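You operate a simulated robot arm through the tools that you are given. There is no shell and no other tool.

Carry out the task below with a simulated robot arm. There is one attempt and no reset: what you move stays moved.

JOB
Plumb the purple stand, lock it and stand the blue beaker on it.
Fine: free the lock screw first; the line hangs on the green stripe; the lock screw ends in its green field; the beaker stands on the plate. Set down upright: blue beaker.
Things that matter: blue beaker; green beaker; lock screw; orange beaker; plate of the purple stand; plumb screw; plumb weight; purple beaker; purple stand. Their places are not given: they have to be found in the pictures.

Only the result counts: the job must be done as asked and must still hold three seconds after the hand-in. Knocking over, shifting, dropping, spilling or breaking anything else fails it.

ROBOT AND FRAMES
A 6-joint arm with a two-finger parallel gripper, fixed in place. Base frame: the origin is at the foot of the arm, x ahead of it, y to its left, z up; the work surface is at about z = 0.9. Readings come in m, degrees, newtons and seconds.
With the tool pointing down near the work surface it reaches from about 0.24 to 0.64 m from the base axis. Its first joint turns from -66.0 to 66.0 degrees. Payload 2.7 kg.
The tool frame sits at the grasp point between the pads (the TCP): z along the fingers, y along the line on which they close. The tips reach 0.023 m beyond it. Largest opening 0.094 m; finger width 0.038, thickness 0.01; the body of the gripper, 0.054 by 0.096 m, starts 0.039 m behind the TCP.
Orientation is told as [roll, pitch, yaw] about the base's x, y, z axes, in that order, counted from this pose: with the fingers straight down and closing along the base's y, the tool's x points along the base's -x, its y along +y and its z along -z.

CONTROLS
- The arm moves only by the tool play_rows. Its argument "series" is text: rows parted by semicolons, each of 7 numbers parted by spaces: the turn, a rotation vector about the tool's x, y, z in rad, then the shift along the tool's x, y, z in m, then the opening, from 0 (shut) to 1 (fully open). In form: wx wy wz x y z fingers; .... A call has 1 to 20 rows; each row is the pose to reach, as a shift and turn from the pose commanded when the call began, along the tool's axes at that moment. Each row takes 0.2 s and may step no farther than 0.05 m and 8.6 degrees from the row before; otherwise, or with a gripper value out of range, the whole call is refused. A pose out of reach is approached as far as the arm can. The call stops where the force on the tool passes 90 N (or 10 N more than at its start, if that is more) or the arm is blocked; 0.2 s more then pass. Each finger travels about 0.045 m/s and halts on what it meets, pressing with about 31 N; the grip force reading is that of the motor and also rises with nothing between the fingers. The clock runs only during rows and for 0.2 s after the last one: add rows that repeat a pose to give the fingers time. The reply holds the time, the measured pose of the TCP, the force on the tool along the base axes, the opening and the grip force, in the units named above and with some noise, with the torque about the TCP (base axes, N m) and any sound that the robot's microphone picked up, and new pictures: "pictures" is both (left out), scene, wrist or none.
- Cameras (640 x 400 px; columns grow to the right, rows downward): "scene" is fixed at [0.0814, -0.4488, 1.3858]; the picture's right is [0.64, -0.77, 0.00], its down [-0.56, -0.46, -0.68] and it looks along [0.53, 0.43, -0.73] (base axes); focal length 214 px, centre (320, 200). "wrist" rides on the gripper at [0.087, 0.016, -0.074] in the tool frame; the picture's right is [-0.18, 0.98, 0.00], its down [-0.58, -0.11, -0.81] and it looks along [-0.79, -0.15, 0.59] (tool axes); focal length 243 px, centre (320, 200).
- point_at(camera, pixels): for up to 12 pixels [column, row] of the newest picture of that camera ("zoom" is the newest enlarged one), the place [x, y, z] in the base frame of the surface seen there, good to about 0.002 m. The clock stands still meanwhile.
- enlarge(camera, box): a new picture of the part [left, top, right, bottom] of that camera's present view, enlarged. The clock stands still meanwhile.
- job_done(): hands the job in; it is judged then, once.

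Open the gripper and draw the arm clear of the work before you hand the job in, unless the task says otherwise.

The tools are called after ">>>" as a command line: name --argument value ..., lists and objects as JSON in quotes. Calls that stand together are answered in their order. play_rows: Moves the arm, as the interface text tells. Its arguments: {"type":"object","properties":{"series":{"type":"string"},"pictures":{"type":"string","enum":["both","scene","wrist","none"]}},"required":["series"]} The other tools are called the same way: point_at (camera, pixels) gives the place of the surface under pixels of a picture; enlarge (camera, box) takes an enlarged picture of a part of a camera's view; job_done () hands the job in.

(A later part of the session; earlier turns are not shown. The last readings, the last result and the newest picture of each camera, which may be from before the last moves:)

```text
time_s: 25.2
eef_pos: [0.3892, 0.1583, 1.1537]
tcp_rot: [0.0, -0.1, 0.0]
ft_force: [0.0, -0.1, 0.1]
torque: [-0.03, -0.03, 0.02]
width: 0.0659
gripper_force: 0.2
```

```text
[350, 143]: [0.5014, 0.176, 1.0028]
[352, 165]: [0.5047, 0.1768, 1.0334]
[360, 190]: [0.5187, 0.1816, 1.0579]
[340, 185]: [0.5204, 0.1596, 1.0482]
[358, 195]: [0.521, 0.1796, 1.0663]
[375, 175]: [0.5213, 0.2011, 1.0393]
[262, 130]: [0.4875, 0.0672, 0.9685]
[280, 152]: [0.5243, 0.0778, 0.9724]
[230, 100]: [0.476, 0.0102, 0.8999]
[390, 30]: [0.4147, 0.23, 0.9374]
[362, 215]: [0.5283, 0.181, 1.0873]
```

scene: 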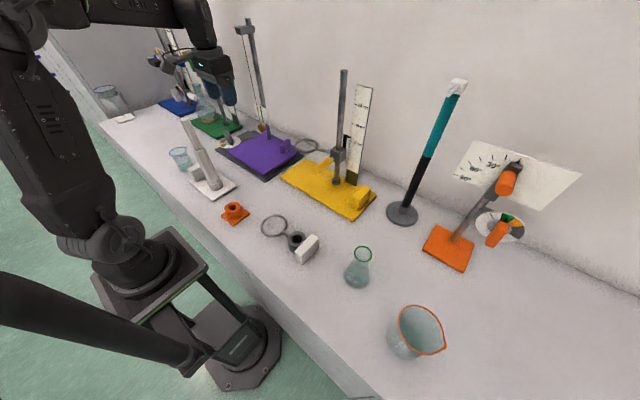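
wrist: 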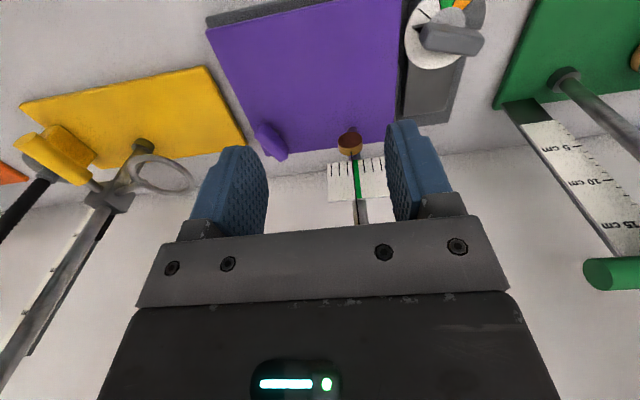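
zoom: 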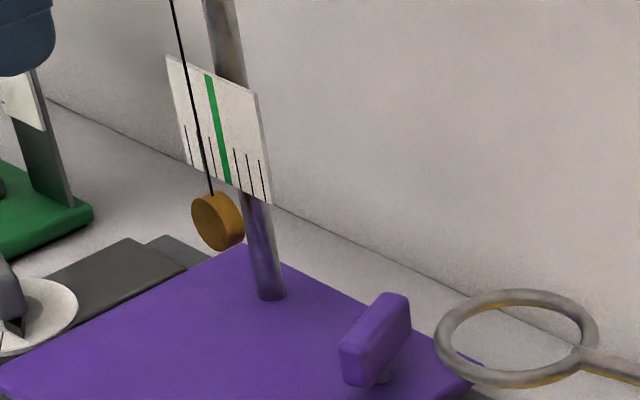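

The line now hangs at the left edge of the green stripe (offset about −0.42 tick, before it was −0.88), so another ~24° clockwise should centre it. I re-measure the wing's position at wrist (270,140).

>>> enlarge --camera "wrist" --box '[236, 105, 308, 175]'

>>> point_at --camera "zoom" --pixels '[[235, 190], [270, 180], [255, 220], [320, 235], [300, 260], [360, 300], [340, 330], [400, 330], [290, 150], [345, 180], [415, 400], [440, 390]]'

```text
5.71 times, centred on (272, 140) of wrist
```

zoom: 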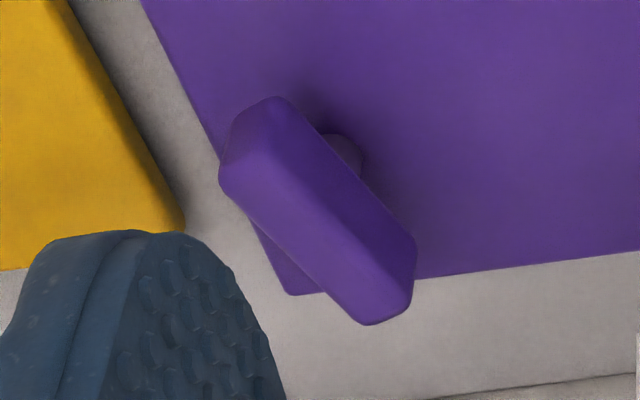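

```text
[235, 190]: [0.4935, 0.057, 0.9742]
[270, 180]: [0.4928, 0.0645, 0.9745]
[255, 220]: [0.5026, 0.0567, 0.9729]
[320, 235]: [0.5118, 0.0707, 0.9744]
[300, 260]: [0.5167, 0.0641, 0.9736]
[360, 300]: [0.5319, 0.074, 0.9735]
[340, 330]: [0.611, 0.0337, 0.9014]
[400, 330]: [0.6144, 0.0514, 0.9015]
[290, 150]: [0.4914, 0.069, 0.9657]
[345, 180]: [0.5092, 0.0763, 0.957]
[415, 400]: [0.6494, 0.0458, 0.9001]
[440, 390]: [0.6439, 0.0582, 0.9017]
```

The wing now lies along about 19° with centre near (0.5135,0.0675) and top at 0.974. I return over it at yaw 20° and descend, staying clear of the line.

>>> play_rows --series "0 0 0 0 -0.045 0 0.7; 0 0 -0.05 0 -0.09 0 0.7; 0 0 -0.12 -0.035 -0.0905 0.02 0.7; 0 0 -0.2 -0.07 -0.0905 0.04 0.7; 0 0 -0.28 -0.1 -0.0905 0.065 0.7; 0 0 -0.349 -0.1243 -0.0905 0.1 0.7; 0 0 -0.349 -0.1243 -0.0905 0.13 0.7; 0 0 -0.349 -0.1243 -0.0905 0.16 0.7; 0 0 -0.349 -0.1243 -0.0905 0.186 0.7; 0 0 -0.349 -0.1243 -0.0905 0.186 0.7"

```text
time_s: 27.4
eef_pos: [0.5126, 0.0688, 0.9671]
tcp_rot: [-0.1, -0.1, 20.0]
ft_force: [0.9, -0.2, 0.2]
torque: [-0.01, -0.02, 0.02]
width: 0.0659
gripper_force: 0.1
```

scene: 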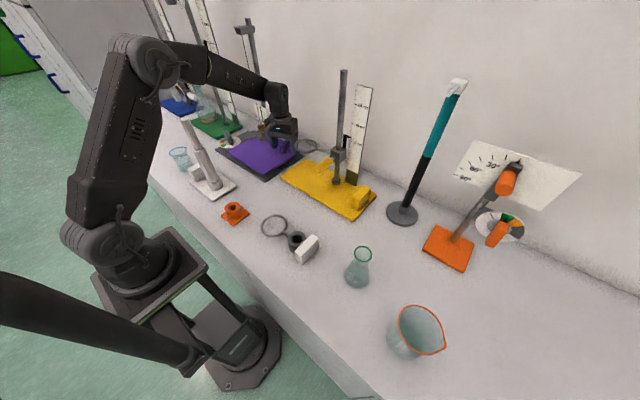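
wrist: 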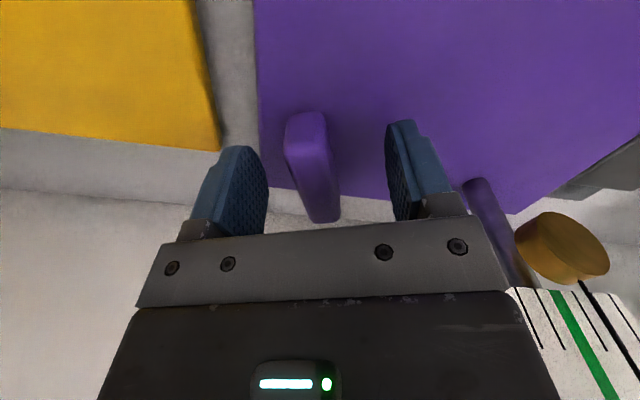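

The wing sits about 1.5 mm toward the left finger. I shift, close, and check the load.

>>> play_rows --series "0 0 0 0 -0.0015 0 0.5; 0 0 0 0 -0.0015 0 0.3; 0 0 0 0 -0.0015 0 0.1; 0 0 0 0 -0.0015 0 0; 0 0 0 0 -0.0015 0 0; 0 0 0 0 -0.0015 0 0" --pictures "wrist"

```text
time_s: 28.8
eef_pos: [0.513, 0.0656, 0.9676]
tcp_rot: [0.0, -0.1, 20.1]
ft_force: [2.7, -4.5, 1.1]
torque: [0.97, 0.65, -0.05]
width: 0.018
gripper_force: 44.9
```

wrist: 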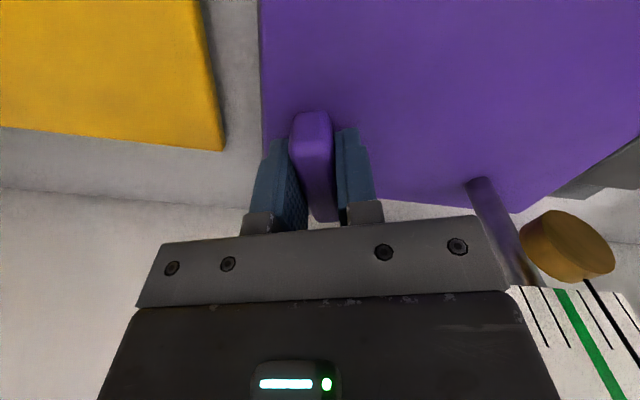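

The load is small. I turn a further 24° clockwise while rising about 2.5 mm with the plate.

>>> play_rows --series "0 0 0.07 0 0 -0.0004 0; 0 0 0.14 0 0 -0.0008 0; 0 0 0.21 0 0 -0.0012 0; 0 0 0.28 0 0 -0.0017 0; 0 0 0.35 0 0 -0.0021 0; 0 0 0.42 0 0 -0.0025 0; 0 0 0.42 0 0 -0.0025 0" --pictures "wrist"

```text
time_s: 30.4
eef_pos: [0.5123, 0.0681, 0.9704]
tcp_rot: [0.0, -0.2, -4.1]
ft_force: [-2.8, 10.8, 5.5]
torque: [-0.49, 1.11, 0.11]
width: 0.0178
gripper_force: 45.6
```

wrist: 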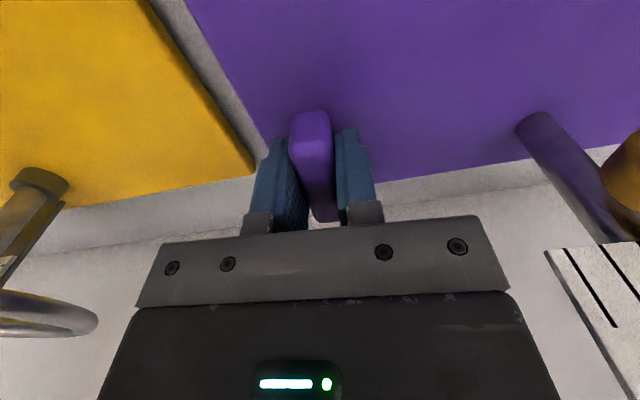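

Turned to −4°. I release, lift, and go back to the frontal viewing pose to read the line.

>>> play_rows --series "0 0 0 0 0 0 0.3; 0 0 0 0 0 0 0.6; 0 0 0 0 0 0 0.7; 0 0 0 0 0 -0.03 0.7; 0 0 0 0 0 -0.065 0.7; 0 0 0 0.03 -0.002 -0.09 0.7; 0 0 0 0.06 -0.004 -0.11 0.7; 0 0 -0.03 0.09 -0.007 -0.13 0.7; 0 0 -0.0716 0.1227 -0.0088 -0.15 0.7; 0 0 -0.0716 0.125 0.02 -0.17 0.7; 0 0 -0.0716 0.127 0.05 -0.1833 0.7; 0 0 -0.0716 0.129 0.081 -0.1833 0.7; 0 0 -0.0716 0.129 0.081 -0.1833 0.7; 0 0 -0.0716 0.129 0.081 -0.1833 0.7; 0 0 -0.0716 0.129 0.081 -0.1833 0.7"

>>> enlarge --camera "wrist" --box '[315, 120, 400, 230]'

>>> enlarge --camera "scene" --box '[245, 95, 309, 155]'

```text
time_s: 33.6
eef_pos: [0.3898, 0.1577, 1.1529]
tcp_rot: [0.0, -0.1, 0.1]
ft_force: [-0.4, -0.2, -0.3]
torque: [0.04, -0.05, 0.03]
width: 0.0658
gripper_force: 0.0
```

scene: 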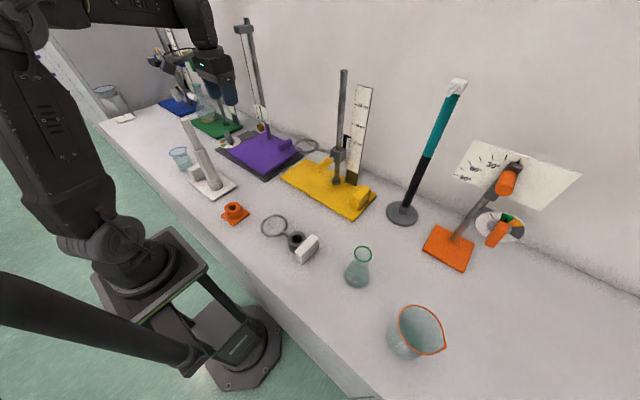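
wrist: 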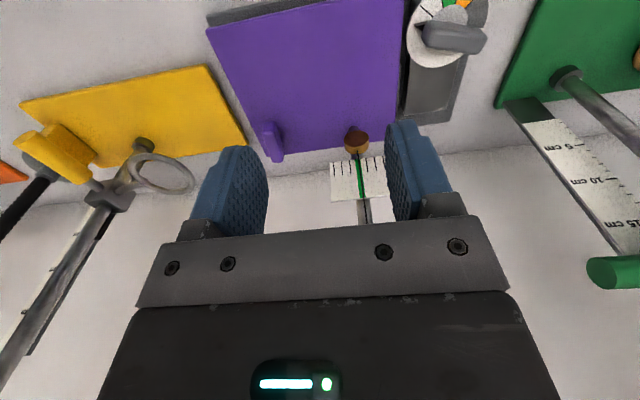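

```text
3.64 times, centred on (358, 175) of wrist
```

zoom: 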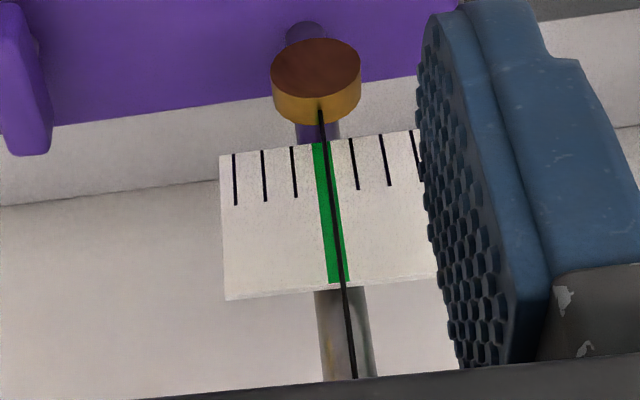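

```text
6.67 times, centred on (277, 125) of scene
```

zoom: 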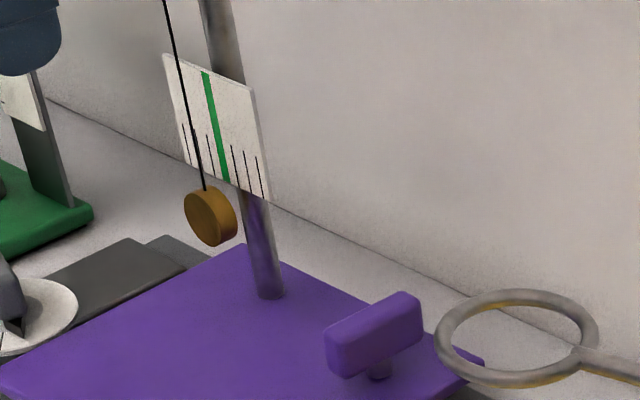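

The line is now inside the green stripe, about 0.1 tick right of centre. I wait a second to see whether it is still swinging.

>>> play_rows --series "0 0 0 0 0.006 0 0.9; 0 0 0 0 0.006 0 0.9; 0 0 0 0 0.006 0 0.9; 0 0 0 0 0.006 0 0.9; 0 0 0 0 0.006 0 0.9; 0 0 0 0 0.006 0 0.9; 0 0 0 0 0.006 0 0.9" --pictures "none"

>>> enlarge --camera "wrist" --box '[325, 130, 380, 210]'

>>> enlarge --camera "wrist" --box '[236, 105, 308, 175]'

>>> point_at --camera "wrist" --pixels '[[420, 34], [440, 36], [460, 40], [480, 42], [416, 40], [240, 60], [380, 100], [380, 20], [290, 60], [330, 60], [370, 60], [230, 40]]'

```text
time_s: 35.2
eef_pos: [0.3911, 0.1625, 1.154]
tcp_rot: [0.0, -0.1, 0.1]
ft_force: [0.7, 0.3, -1.4]
torque: [-0.03, 0.03, 0.02]
width: 0.0846
gripper_force: 0.1
```

```text
5.00 times, centred on (352, 170) of wrist
```

zoom: 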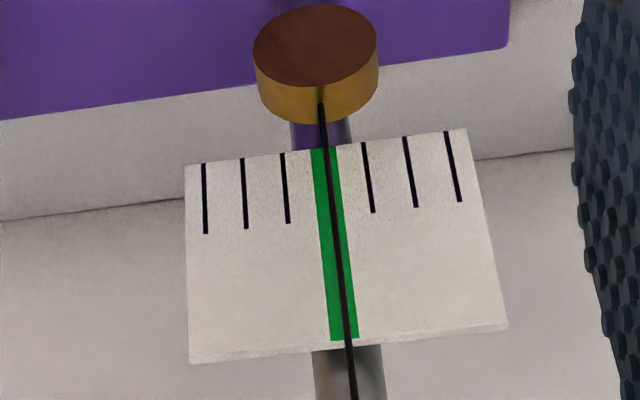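

```text
5.71 times, centred on (272, 140) of wrist
```

zoom: 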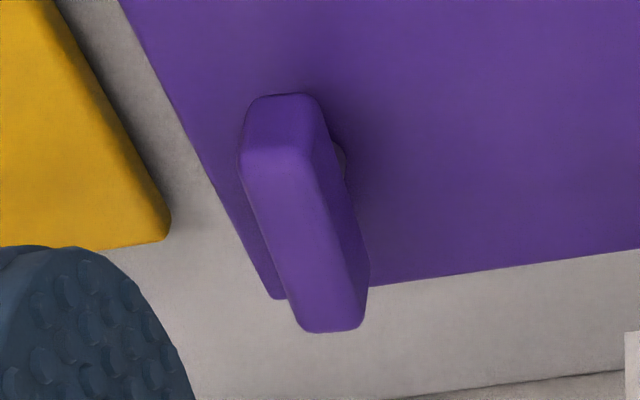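

```text
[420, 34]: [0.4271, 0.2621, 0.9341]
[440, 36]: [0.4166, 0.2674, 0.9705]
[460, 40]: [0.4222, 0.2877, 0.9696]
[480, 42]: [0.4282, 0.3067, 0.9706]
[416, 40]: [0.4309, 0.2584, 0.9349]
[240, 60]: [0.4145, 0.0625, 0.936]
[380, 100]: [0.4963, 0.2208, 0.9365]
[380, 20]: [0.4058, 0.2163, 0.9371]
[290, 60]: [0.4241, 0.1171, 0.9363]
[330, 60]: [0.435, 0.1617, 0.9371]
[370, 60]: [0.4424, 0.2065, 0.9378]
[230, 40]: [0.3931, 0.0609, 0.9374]
```

The line has settled on the stripe (within ~0.1 tick of centre). Now I go back to the lock lever, which lies along about 72° at centre (0.424,0.286), and descend on it.

>>> play_rows --series "0 0 0 0 0.04 0 0.6; 0 0 -0.1 0 0.08 0 0.6; 0 0 -0.24 0 0.11 0 0.6; 0 0 -0.38 -0.015 0.1235 0 0.6; 0 0 -0.52 -0.034 0.1235 0.02 0.6; 0 0 -0.66 -0.034 0.1235 0.04 0.6; 0 0 -0.8 -0.034 0.1235 0.06 0.6; 0 0 -0.94 -0.034 0.1235 0.08 0.6; 0 0 -1.08 -0.034 0.1235 0.1 0.6; 0 0 -1.22 -0.034 0.1235 0.12 0.6; 0 0 -1.257 -0.034 0.1235 0.13 0.6; 0 0 -1.257 -0.034 0.1235 0.13 0.6"

```text
time_s: 37.8
eef_pos: [0.4233, 0.2867, 1.0227]
tcp_rot: [-0.1, 0.0, 72.2]
ft_force: [0.0, 0.1, 0.2]
torque: [0.03, -0.02, 0.01]
width: 0.0564
gripper_force: 0.1
```

scene: 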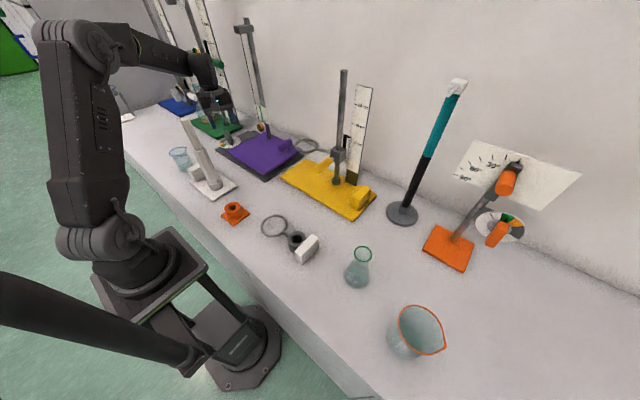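
wrist: 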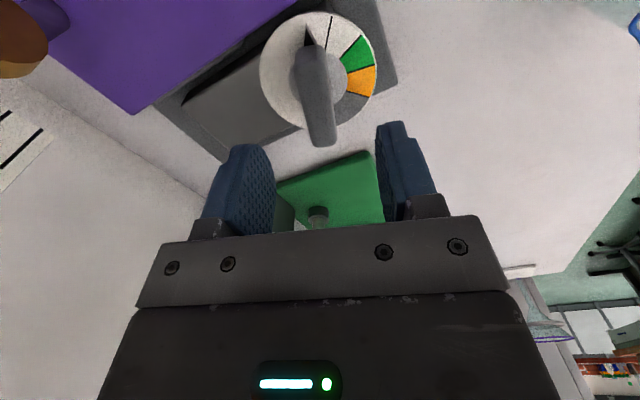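

Aligned over the lever. I descend 0.057 m with a −1.5 mm y correction and close on it.

>>> play_rows --series "0 0 0 0 -0.0015 0.02 0.6; 0 0 0 0 -0.0015 0.04 0.6; 0 0 0 0 -0.0015 0.057 0.6; 0 0 0 0 -0.0015 0.057 0.6; 0 0 0 0 -0.0015 0.057 0.4; 0 0 0 0 -0.0015 0.057 0.2; 0 0 0 0 -0.0015 0.057 0; 0 0 0 0 -0.0015 0.057 0; 0 0 0 0 -0.0015 0.057 0; 0 0 0 0 -0.0015 0.057 0"

```text
time_s: 40.0
eef_pos: [0.426, 0.2847, 0.966]
tcp_rot: [-0.2, 0.0, 72.1]
ft_force: [1.2, 0.3, -1.7]
torque: [0.29, 0.5, -0.02]
width: 0.0177
gripper_force: 44.9
```

scene: 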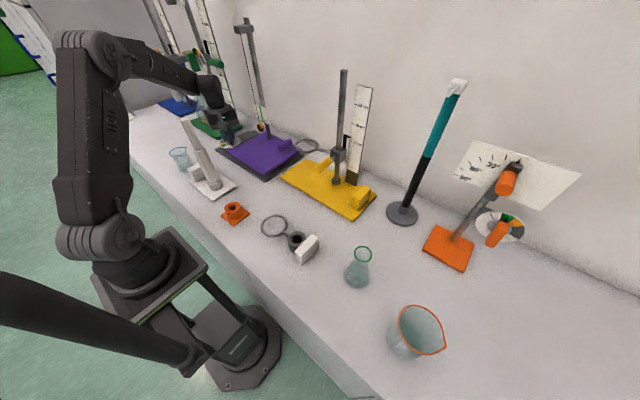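
wrist: 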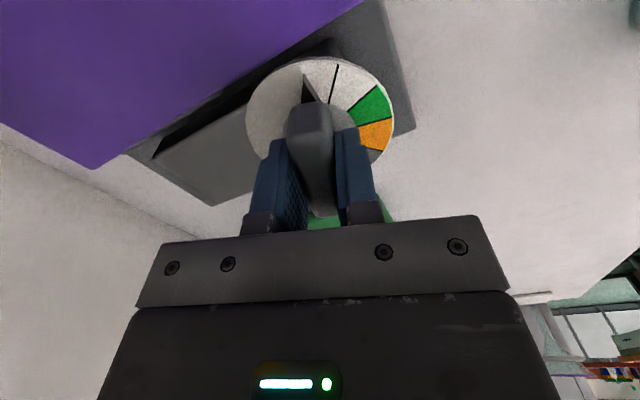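

Gripped with almost no side load. I turn clockwise 50° first and check.

>>> play_rows --series "0 0 0.1 0 0 0 0; 0 0 0.2 0 0 0 0; 0 0 0.3 0 0 0 0; 0 0 0.4 0 0 0 0; 0 0 0.5 0 0 0 0; 0 0 0.6 0 0 0 0; 0 0 0.7 0 0 0 0; 0 0 0.8 0 0 0 0; 0 0 0.87 0 0 0 0; 0 0 0.87 0 0 0 0" --pictures "wrist"

```text
time_s: 42.2
eef_pos: [0.4253, 0.2855, 0.9667]
tcp_rot: [-0.1, 0.0, 22.2]
ft_force: [11.2, -3.9, -9.4]
torque: [0.06, 0.46, -0.07]
width: 0.0178
gripper_force: 45.2
```

wrist: 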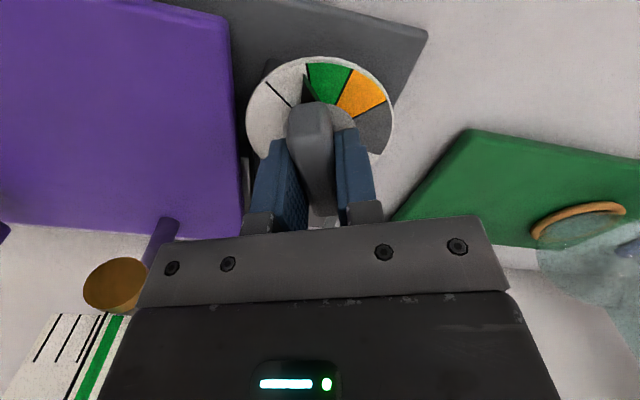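

The pointer is at the white/green border. I turn another 17.5° clockwise to reach the middle of the green field.

>>> play_rows --series "0 0 0.08 0 0 0 0; 0 0 0.16 0 0 0 0; 0 0 0.24 0 0 0 0; 0 0 0.305 0 0 0 0; 0 0 0.305 0 0 0 0" --pictures "wrist"

>>> enlarge --camera "wrist" --box '[240, 40, 400, 160]'

```text
time_s: 43.4
eef_pos: [0.4266, 0.2851, 0.965]
tcp_rot: [-0.1, -0.1, 4.7]
ft_force: [9.6, -12.2, -14.5]
torque: [0.35, -1.24, 0.0]
width: 0.0178
gripper_force: 45.3
```

wrist: 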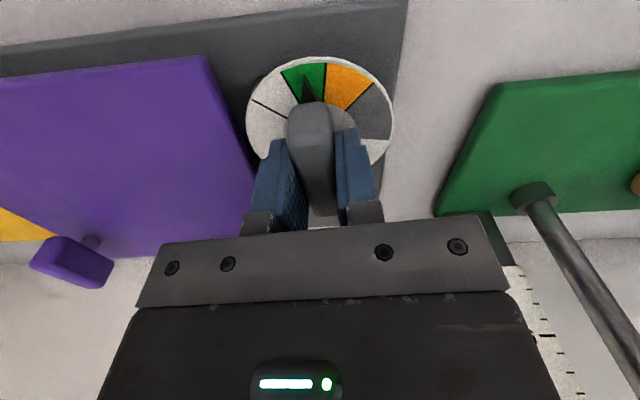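

```text
3.33 times, centred on (320, 100) of wrist
```

zoom: 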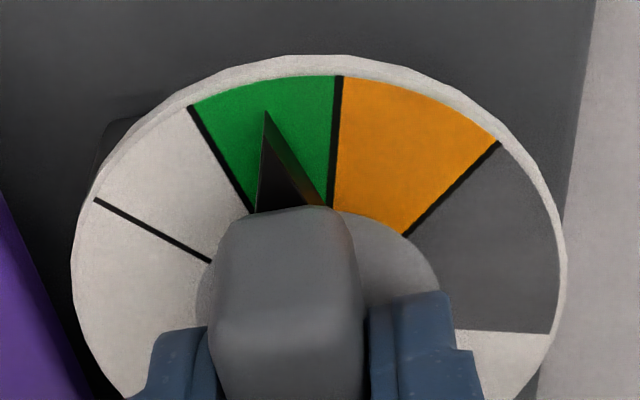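

The pointer is in the middle of the green field. I release, lift and return to the frontal pose to verify the plumb line after locking.

>>> play_rows --series "0 0 0 0 0 0 0.3; 0 0 0 0 0 0 0.6; 0 0 0 0 0 0 0.6; 0 0 0 0 0 -0.03 0.6; 0 0 0 0 0 -0.065 0.6; 0 0 0.04 0.018 -0.001 -0.1 0.7; 0 0 0.082 0.036 -0.003 -0.14 0.8; 0 0 0.082 0.036 -0.04 -0.16 0.9; 0 0 0.082 0.04 -0.08 -0.189 0.9; 0 0 0.082 0.0462 -0.1216 -0.189 0.9; 0 0 0.082 0.0462 -0.1216 -0.189 0.9; 0 0 0.082 0.0462 -0.1216 -0.189 0.9"

>>> enlarge --camera "wrist" --box '[325, 130, 380, 210]'

>>> enlarge --camera "wrist" --box '[390, 0, 500, 80]'

```text
time_s: 46.0
eef_pos: [0.3897, 0.1618, 1.1562]
tcp_rot: [0.0, -0.1, 0.1]
ft_force: [-0.5, -0.7, 0.1]
torque: [0.06, 0.01, 0.03]
width: 0.0846
gripper_force: 0.0
```

scene: 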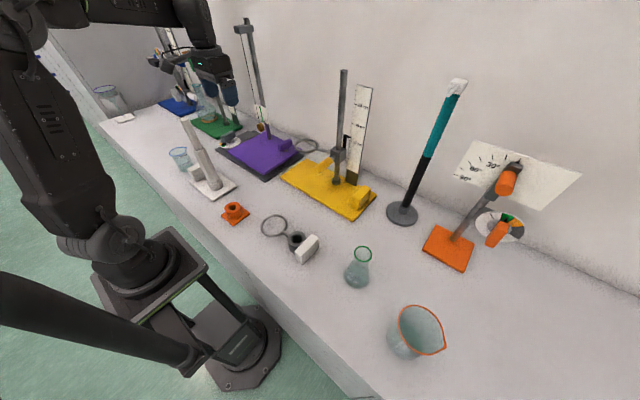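
wrist: 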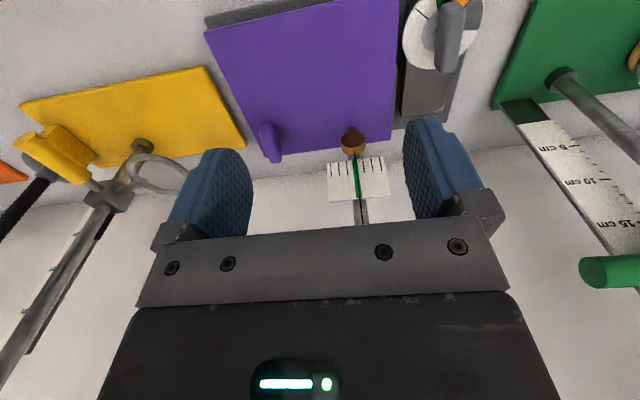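

```text
5.00 times, centred on (352, 170) of wrist
```

zoom: 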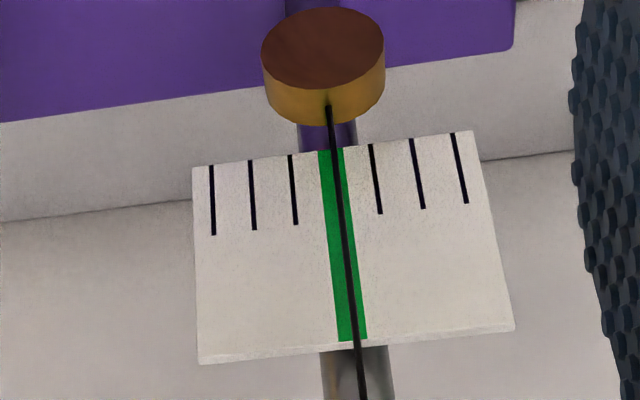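

```text
5.00 times, centred on (445, 40) of wrist
```

zoom: 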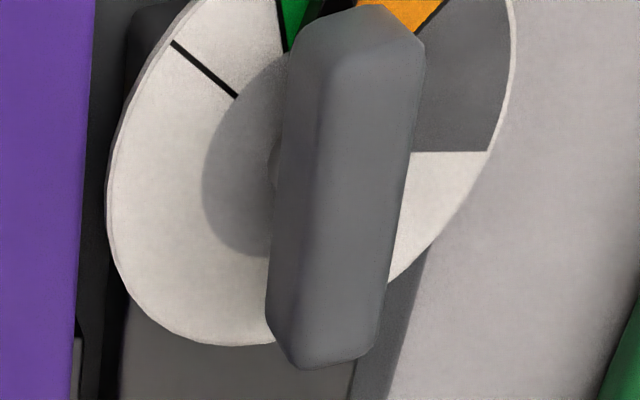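

After locking the line still hangs on the green stripe and the lock pointer stays in green. Next I look at the blue beaker: I move to about (0.25,0.22,1.18) with yaw 90° so the camera looks toward +y at it, above the white post.

>>> play_rows --series "0 0 -0.1 0.01 0.005 -0.01 1; 0 0 -0.2 0.03 0.01 -0.02 1; 0 0 -0.34 0.05 0.02 -0.024 1; 0 0 -0.48 0.07 0.03 -0.024 1; 0 0 -0.62 0.09 0.04 -0.024 1; 0 0 -0.76 0.11 0.05 -0.024 1; 0 0 -0.9 0.13 0.058 -0.024 1; 0 0 -1.04 0.14 0.058 -0.024 1; 0 0 -1.18 0.14 0.058 -0.024 1; 0 0 -1.32 0.14 0.058 -0.024 1; 0 0 -1.46 0.14 0.058 -0.024 1; 0 0 -1.571 0.14 0.058 -0.024 1; 0 0 -1.571 0.14 0.058 -0.024 1"

```text
time_s: 48.8
eef_pos: [0.2487, 0.2185, 1.1786]
tcp_rot: [-0.1, -0.1, 90.2]
ft_force: [0.2, -0.3, 0.9]
torque: [0.0, 0.0, 0.0]
width: 0.0941
gripper_force: 0.0
```

scene: 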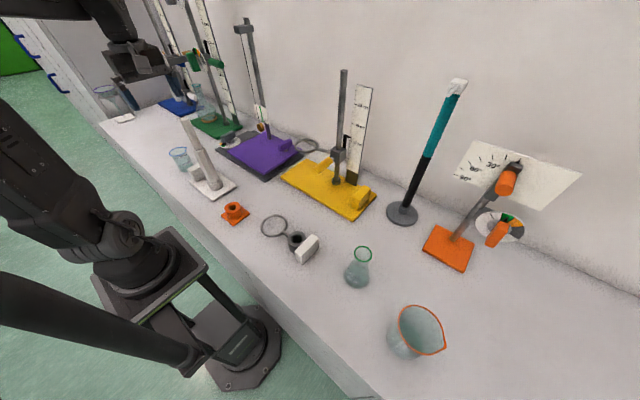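
wrist: 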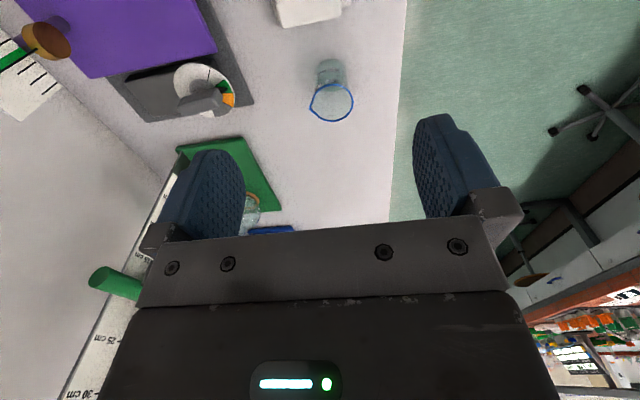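

The beaker is between the fingers at wrist (332,92), with the white block at (308,10). I enlarge and probe it.

>>> enlarge --camera "wrist" --box '[296, 45, 368, 135]'

>>> point_at --camera "wrist" --pixels '[[331, 121], [312, 113], [351, 108], [332, 83], [311, 105], [353, 98], [318, 70], [346, 70], [332, 60], [280, 20], [340, 12], [310, 24]]'

```text
4.44 times, centred on (332, 90) of wrist
```

zoom: 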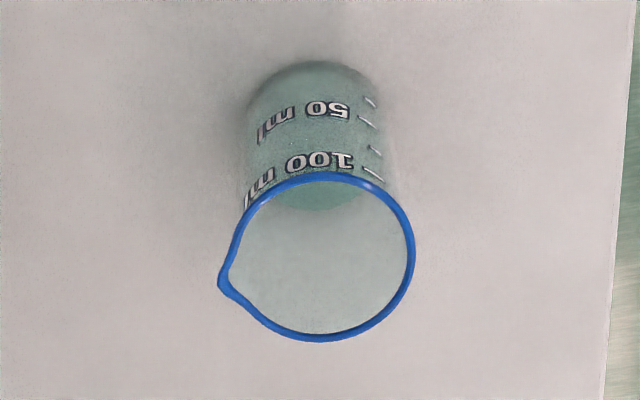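

```text
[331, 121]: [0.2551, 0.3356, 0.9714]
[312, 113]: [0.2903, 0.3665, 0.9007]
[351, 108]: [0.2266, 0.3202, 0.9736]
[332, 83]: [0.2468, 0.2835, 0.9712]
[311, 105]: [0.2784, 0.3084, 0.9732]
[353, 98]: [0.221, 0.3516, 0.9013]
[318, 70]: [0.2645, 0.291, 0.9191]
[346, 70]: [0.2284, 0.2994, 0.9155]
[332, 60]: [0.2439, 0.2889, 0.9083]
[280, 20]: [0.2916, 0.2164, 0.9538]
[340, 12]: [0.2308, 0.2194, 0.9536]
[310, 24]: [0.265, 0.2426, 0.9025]
```

The rim centre is (0.249,0.310), z≈0.972, with the spout toward +x, and the white block ends at y≈0.22. I rotate back to yaw 0 (fingers along y, away from the spout) above the beaker.

>>> play_rows --series "0 0 0.14 -0.015 0 0.01 1; 0 0 0.28 -0.03 0 0.02 1; 0 0 0.42 -0.045 0 0.03 1; 0 0 0.56 -0.06 0 0.04 1; 0 0 0.7 -0.075 0 0.05 1; 0 0 0.84 -0.0905 0 0.06 1; 0 0 0.98 -0.0905 0 0.07 1; 0 0 1.12 -0.0905 0 0.08 1; 0 0 1.26 -0.0905 0 0.09 1; 0 0 1.4 -0.0905 0 0.1 1; 0 0 1.52 -0.0905 0 0.115 1; 0 0 1.573 -0.0905 0 0.125 1; 0 0 1.573 -0.0905 0 0.125 1"

```text
time_s: 51.6
eef_pos: [0.2496, 0.3084, 1.0548]
tcp_rot: [0.0, -0.1, -0.1]
ft_force: [0.6, -0.2, 0.2]
torque: [0.0, -0.01, -0.01]
width: 0.0938
gripper_force: 0.1
```

scene: 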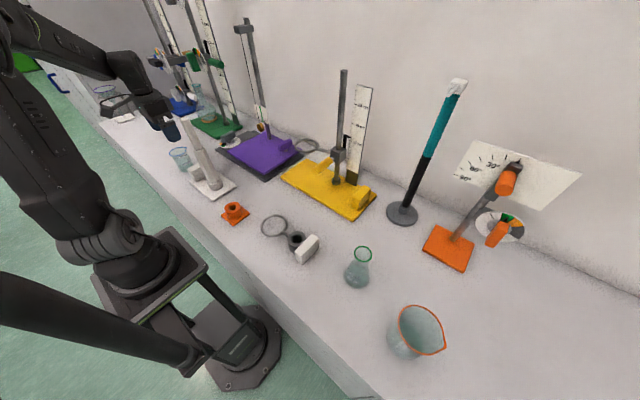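
wrist: 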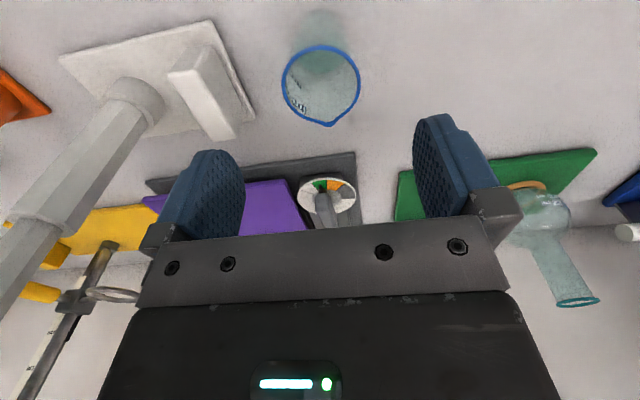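

The beaker rim spans wrist (283–360, 45–125) with the spout pointing away (+x). I refine its centre.

>>> point_at --camera "wrist" --pixels '[[283, 82], [360, 82], [322, 46], [327, 124], [297, 112], [350, 110], [300, 35], [345, 35], [322, 30], [238, 110], [290, 65], [353, 62]]'

>>> enlarge --camera "wrist" --box '[270, 0, 374, 130]'

```text
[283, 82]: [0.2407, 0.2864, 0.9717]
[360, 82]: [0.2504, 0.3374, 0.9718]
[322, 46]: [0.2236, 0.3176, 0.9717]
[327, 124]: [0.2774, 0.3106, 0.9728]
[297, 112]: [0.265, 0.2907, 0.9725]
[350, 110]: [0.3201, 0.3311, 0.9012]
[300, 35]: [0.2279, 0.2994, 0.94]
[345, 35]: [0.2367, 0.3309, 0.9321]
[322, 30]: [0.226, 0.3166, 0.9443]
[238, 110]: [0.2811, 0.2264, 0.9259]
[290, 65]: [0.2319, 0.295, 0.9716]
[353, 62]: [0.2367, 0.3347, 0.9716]
```

```text
3.08 times, centred on (322, 65) of wrist
```

zoom: 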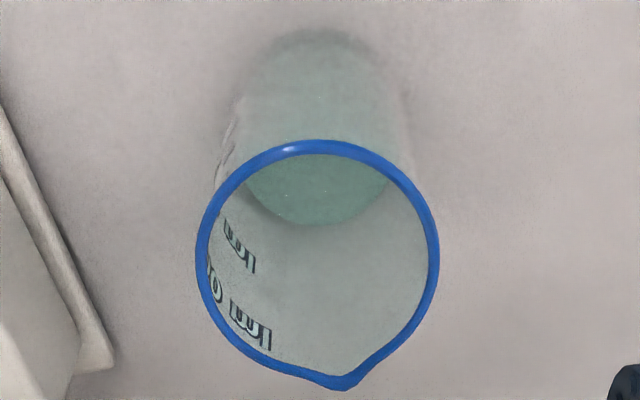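

The beaker centre refines to (0.249,0.312). I shift +3 mm in y and descend to z≈0.943 with open fingers.

>>> play_rows --series "0 0 0 0 0.003 0.02 1; 0 0 0 0 0.003 0.045 1; 0 0 0 0 0.003 0.07 1; 0 0 0 0 0.003 0.09 1; 0 0 0 0 0.003 0.105 1; 0 0 0 0 0.003 0.112 1; 0 0 0 0 0.003 0.112 1"

```text
time_s: 53.2
eef_pos: [0.2497, 0.3113, 0.943]
tcp_rot: [-0.1, -0.1, 0.0]
ft_force: [-0.1, 0.3, -0.4]
torque: [0.0, 0.0, 0.03]
width: 0.0942
gripper_force: 0.0
```

scene: 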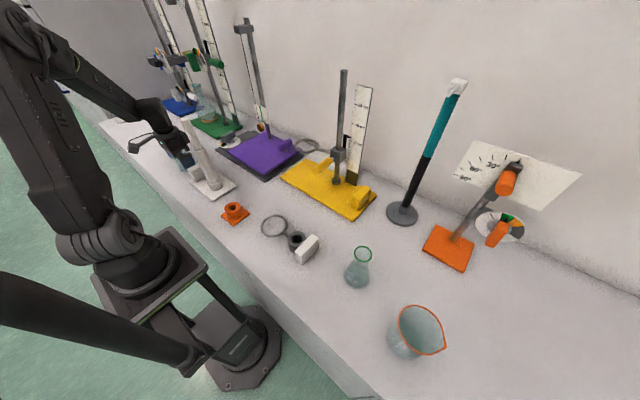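
wrist: 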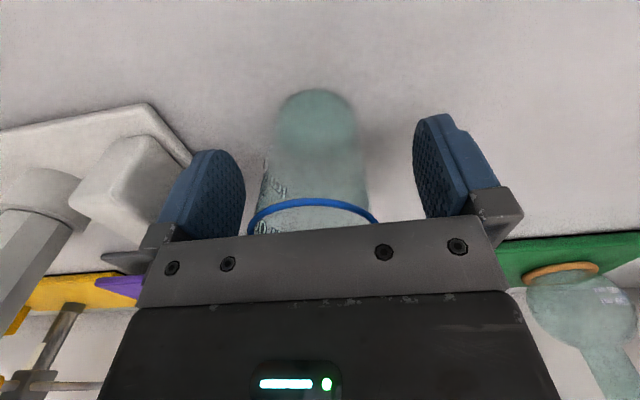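

The beaker stands centred between the fingers. I close gently and hold.

>>> play_rows --series "0 0 0 0 0 0 0.85; 0 0 0 0 0 0 0.75; 0 0 0 0 0 0 0.66; 0 0 0 0 0 0 0.6; 0 0 0 0 0 0 0.55; 0 0 0 0 0 0 0.5; 0 0 0 0 0 0 0.45; 0 0 0 0 0 0 0.4; 0 0 0 0 0 0 0.3; 0 0 0 0 0 0 0.3; 0 0 0 0 0 0 0.3"

```text
time_s: 55.6
eef_pos: [0.2495, 0.3127, 0.9432]
tcp_rot: [0.0, -0.1, -0.2]
ft_force: [0.3, 0.2, 0.5]
torque: [-0.01, -0.02, 0.02]
width: 0.0474
gripper_force: 31.2
```

scene: 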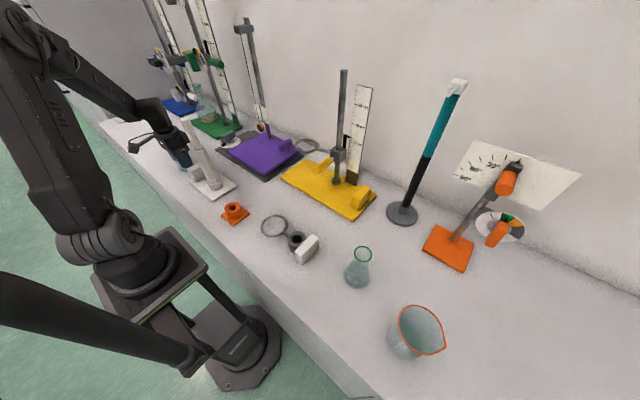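
wrist: 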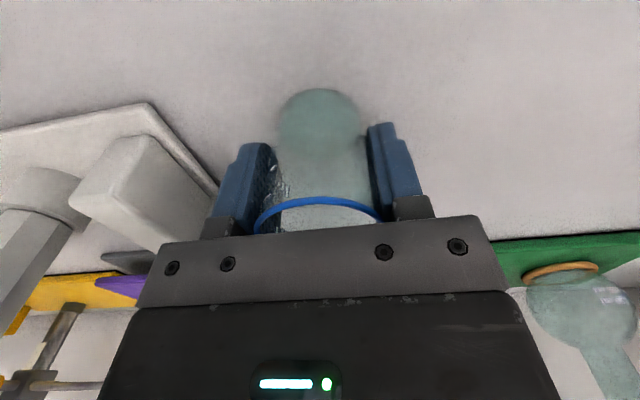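

The beaker is held (width 0.047, grip 31 N). I lift it slowly straight up about 0.12 m.

>>> play_rows --series "0 0 0 0 0 -0.003 0.3; 0 0 0 0 0 -0.01 0.3; 0 0 0 0 0 -0.02 0.3; 0 0 0 0 0 -0.034 0.3; 0 0 0 0 0 -0.05 0.3; 0 0 0 0 0 -0.068 0.3; 0 0 0 0 0 -0.085 0.3; 0 0 0 0 0 -0.099 0.3; 0 0 0 0 0 -0.109 0.3; 0 0 0 0 0 -0.115 0.3; 0 0 0 0 0 -0.117 0.3; 0 0 0 0 0 -0.117 0.3"

```text
time_s: 58.2
eef_pos: [0.2493, 0.3131, 1.0594]
tcp_rot: [0.1, -0.1, -0.1]
ft_force: [0.5, 0.6, -1.3]
torque: [0.02, -0.01, -0.01]
width: 0.048
gripper_force: 30.8
```

scene: 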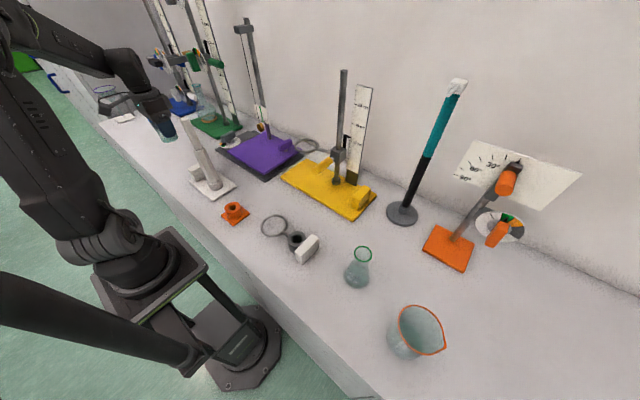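
wrist: 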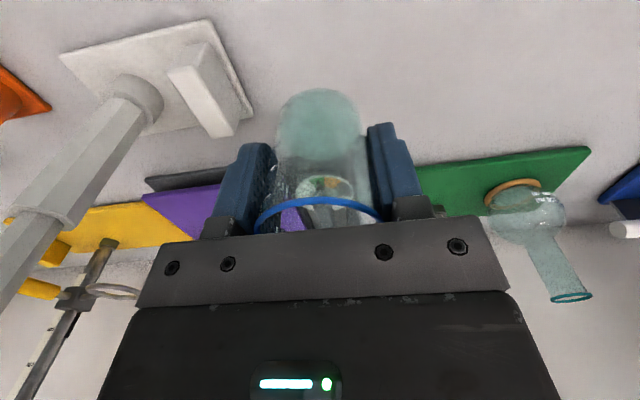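

The beaker is securely lifted. I carry it slowly +x to about 0.405, clear of the white post.

>>> play_rows --series "0 0 0 -0.002 0 0 0.3; 0 0 0 -0.007 0 0 0.3; 0 0 0 -0.015 0 0 0.3; 0 0 0 -0.026 -0.001 0 0.3; 0 0 0 -0.039 -0.003 0 0.3; 0 0 0 -0.053 -0.006 0 0.3; 0 0 0 -0.067 -0.01 0 0.3; 0 0 0 -0.081 -0.016 0 0.3; 0 0 0 -0.095 -0.024 0 0.3; 0 0 0 -0.108 -0.033 0 0.3; 0 0 0 -0.12 -0.043 0 0.3; 0 0 0 -0.131 -0.053 0 0.3; 0 0 0 -0.14 -0.062 0 0.3; 0 0 0 -0.147 -0.069 0 0.3; 0 0 0 -0.152 -0.074 0 0.3; 0 0 0 -0.154 -0.077 0 0.3; 0 0 0 -0.155 -0.078 0 0.3; 0 0 0 -0.155 -0.078 0 0.3"

```text
time_s: 62.0
eef_pos: [0.4049, 0.2339, 1.0603]
tcp_rot: [0.1, -0.1, -0.1]
ft_force: [-0.1, -0.8, -0.1]
torque: [0.03, -0.04, -0.01]
width: 0.0478
gripper_force: 30.8
```

scene: 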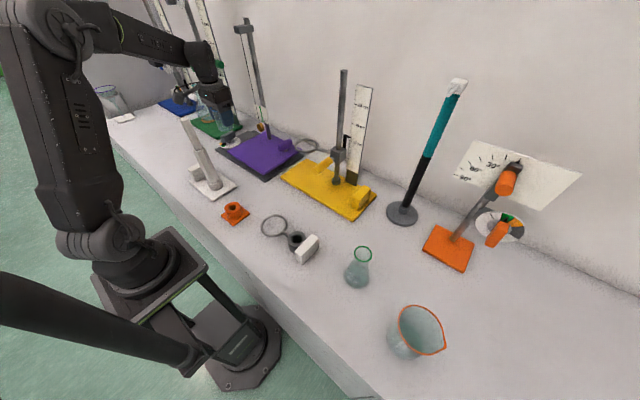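
wrist: 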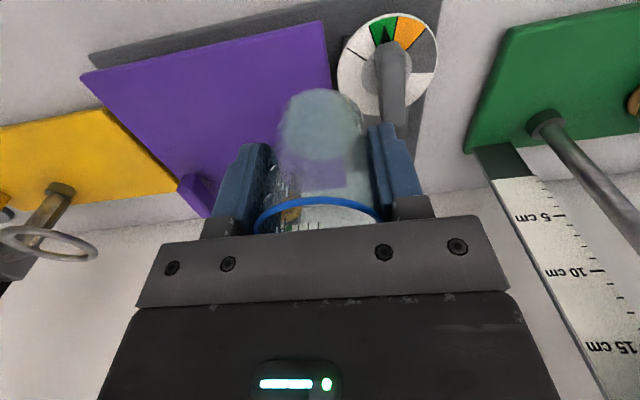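

Lock pointer still green at wrist (384,35). I carry on slowly to about (0.43,0.14) above the plate.

>>> play_rows --series "0 0 0 0 -0.002 0 0.3; 0 0 0 -0.001 -0.006 0 0.3; 0 0 0 -0.003 -0.013 0 0.3; 0 0 0 -0.006 -0.023 0 0.3; 0 0 0 -0.009 -0.035 0 0.3; 0 0 0 -0.013 -0.048 0 0.3; 0 0 0 -0.017 -0.061 0 0.3; 0 0 0 -0.02 -0.073 0 0.3; 0 0 0 -0.022 -0.083 0 0.3; 0 0 0 -0.024 -0.09 0 0.3; 0 0 0 -0.025 -0.093 0 0.3; 0 0 0 -0.025 -0.094 0 0.3; 0 0 0 -0.025 -0.094 0 0.3"

>>> enlarge --camera "scene" --box '[170, 60, 330, 190]'

```text
time_s: 64.8
eef_pos: [0.4279, 0.1411, 1.0604]
tcp_rot: [0.1, -0.2, -0.1]
ft_force: [-0.5, 0.5, 0.6]
torque: [0.04, 0.04, -0.04]
width: 0.0478
gripper_force: 31.1
```

scene: 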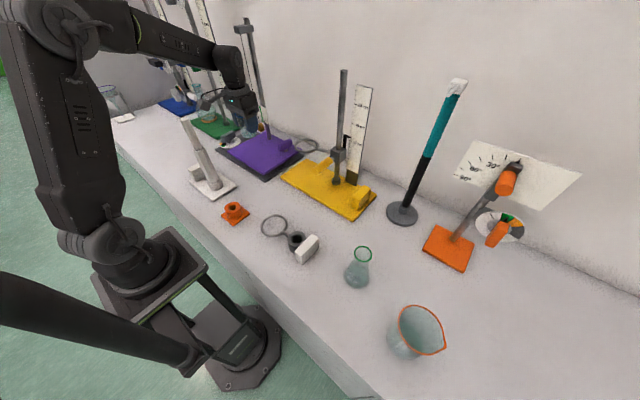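
wrist: 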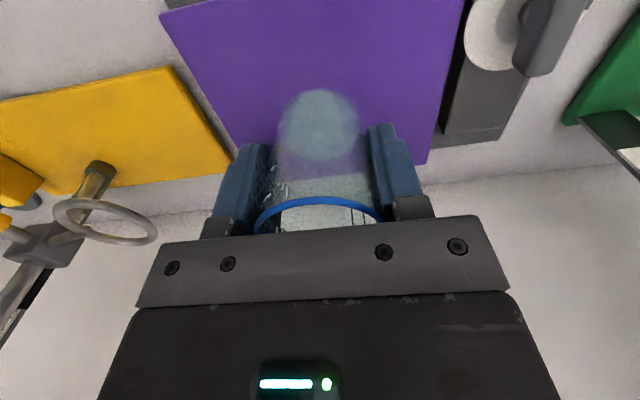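

```text
3.08 times, centred on (250, 125) of scene
```

zoom: 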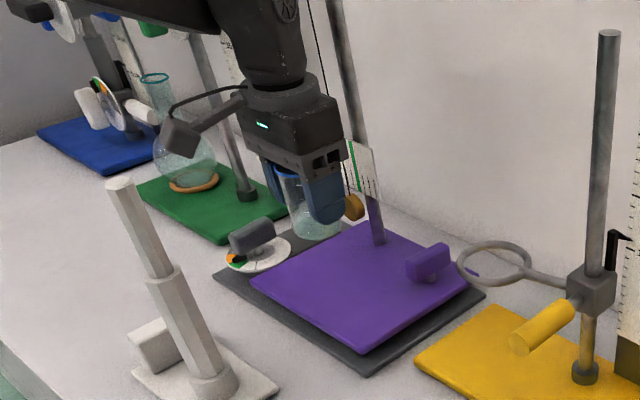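

Over the plate centre with good clearance to the weight. I lower slowly to about 5 mm above contact.

>>> play_rows --series "0 0 0 0 0 0.003 0.3; 0 0 0 0 0 0.01 0.3; 0 0 0 0 0 0.02 0.3; 0 0 0 0 0 0.032 0.3; 0 0 0 0 0 0.044 0.3; 0 0 0 0 0 0.056 0.3; 0 0 0 0 0 0.066 0.3; 0 0 0 0 0 0.072 0.3; 0 0 0 0 0 0.075 0.3; 0 0 0 0 0 0.075 0.3"

>>> enlarge --camera "scene" --box '[200, 90, 300, 170]'

```text
time_s: 67.0
eef_pos: [0.4284, 0.1403, 0.9843]
tcp_rot: [0.0, -0.1, -0.1]
ft_force: [0.2, -0.3, -1.0]
torque: [0.01, -0.03, -0.01]
width: 0.0476
gripper_force: 31.1
```

scene: 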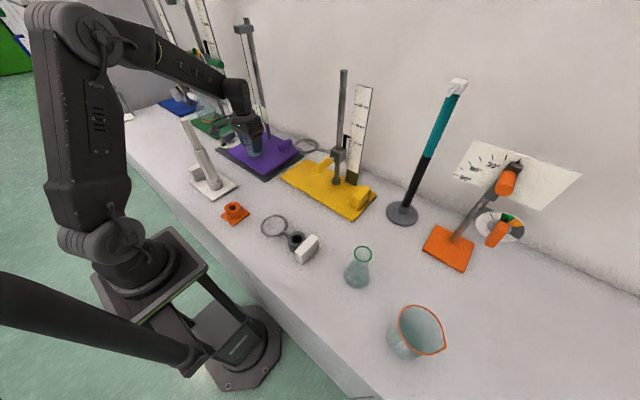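
wrist: 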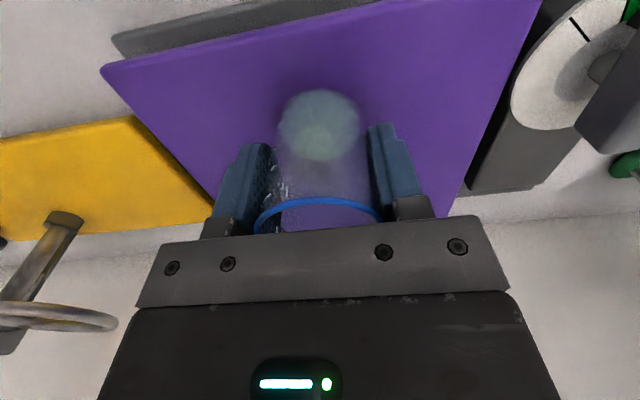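

```text
5.00 times, centred on (250, 130) of scene
```

zoom: 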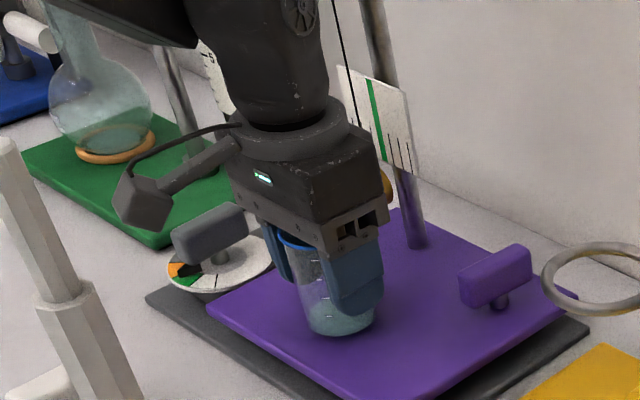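

Now I lower in 1 mm steps, watching the vertical force for contact.

>>> play_rows --series "0 0 0 0 0 0.001 0.3; 0 0 0 0 0 0.002 0.3; 0 0 0 0 0 0.003 0.3; 0 0 0 0 0 0.003 0.3" --pictures "none"

```text
time_s: 68.0
eef_pos: [0.4285, 0.1396, 0.9808]
tcp_rot: [0.0, 0.0, -0.1]
ft_force: [-1.1, 0.0, -0.7]
torque: [-0.01, -0.01, -0.01]
width: 0.0479
gripper_force: 30.7
```

No contact yet at z≈0.981, so I continue down in 0.5 mm steps.

>>> play_rows --series "0 0 0 0 0 0.0005 0.3; 0 0 0 0 0 0.001 0.3; 0 0 0 0 0 0.001 0.3" --pictures "none"

>>> play_rows --series "0 0 0 0 0 0.0005 0.3; 0 0 0 0 0 0.0005 0.3" --pictures "none"

```text
time_s: 68.8
eef_pos: [0.4287, 0.139, 0.9796]
tcp_rot: [0.0, -0.1, -0.1]
ft_force: [-0.6, 1.0, -0.3]
torque: [-0.02, 0.01, 0.01]
width: 0.0478
gripper_force: 31.2
```

```text
time_s: 69.4
eef_pos: [0.4297, 0.1398, 0.9807]
tcp_rot: [0.0, -0.1, -0.1]
ft_force: [-0.2, 0.4, -0.8]
torque: [0.01, -0.03, -0.04]
width: 0.0479
gripper_force: 30.9
```

Still no contact force; I go 1 mm lower and read again.

>>> play_rows --series "0 0 0 0 0 0.0005 0.3; 0 0 0 0 0 0.001 0.3; 0 0 0 0 0 0.001 0.3" --pictures "none"

>>> enlarge --camera "scene" --box '[235, 120, 285, 170]'

```text
time_s: 70.2
eef_pos: [0.4282, 0.1404, 0.979]
tcp_rot: [0.0, -0.1, -0.1]
ft_force: [0.1, 0.0, -0.9]
torque: [0.0, 0.03, 0.03]
width: 0.0477
gripper_force: 30.9
```

```text
8.00 times, centred on (260, 145) of scene
```

zoom: 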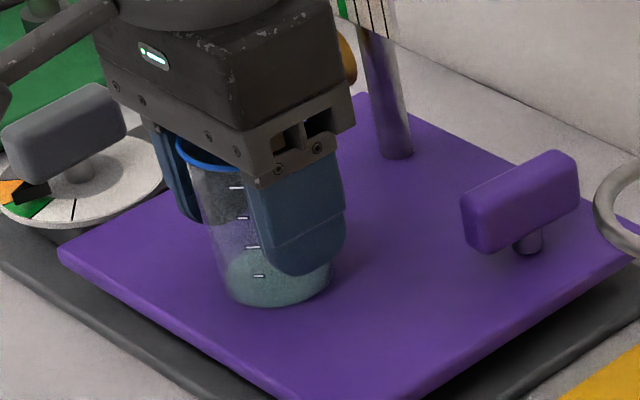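

The beaker is very near the plate. I continue another 1 mm and probe the plate height around it.

>>> play_rows --series "0 0 0 0 0 0.0005 0.3; 0 0 0 0 0 0.001 0.3; 0 0 0 0 0 0.001 0.3" --pictures "scene"

>>> point_at --camera "scene" --pixels '[[265, 158], [250, 160], [275, 150], [240, 150], [258, 163], [262, 160]]'

```text
time_s: 71.0
eef_pos: [0.4298, 0.141, 0.9787]
tcp_rot: [-0.1, -0.1, 0.0]
ft_force: [0.1, -0.5, 4.6]
torque: [-0.13, 0.1, 0.02]
width: 0.0479
gripper_force: 30.7
```

scene: 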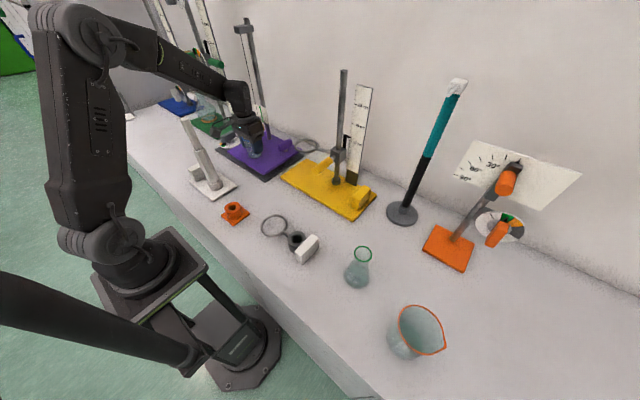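

```text
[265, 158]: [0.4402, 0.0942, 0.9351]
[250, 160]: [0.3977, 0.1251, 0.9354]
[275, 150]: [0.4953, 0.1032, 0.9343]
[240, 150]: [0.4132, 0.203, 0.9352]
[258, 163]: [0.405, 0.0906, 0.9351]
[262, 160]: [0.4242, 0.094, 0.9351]
```

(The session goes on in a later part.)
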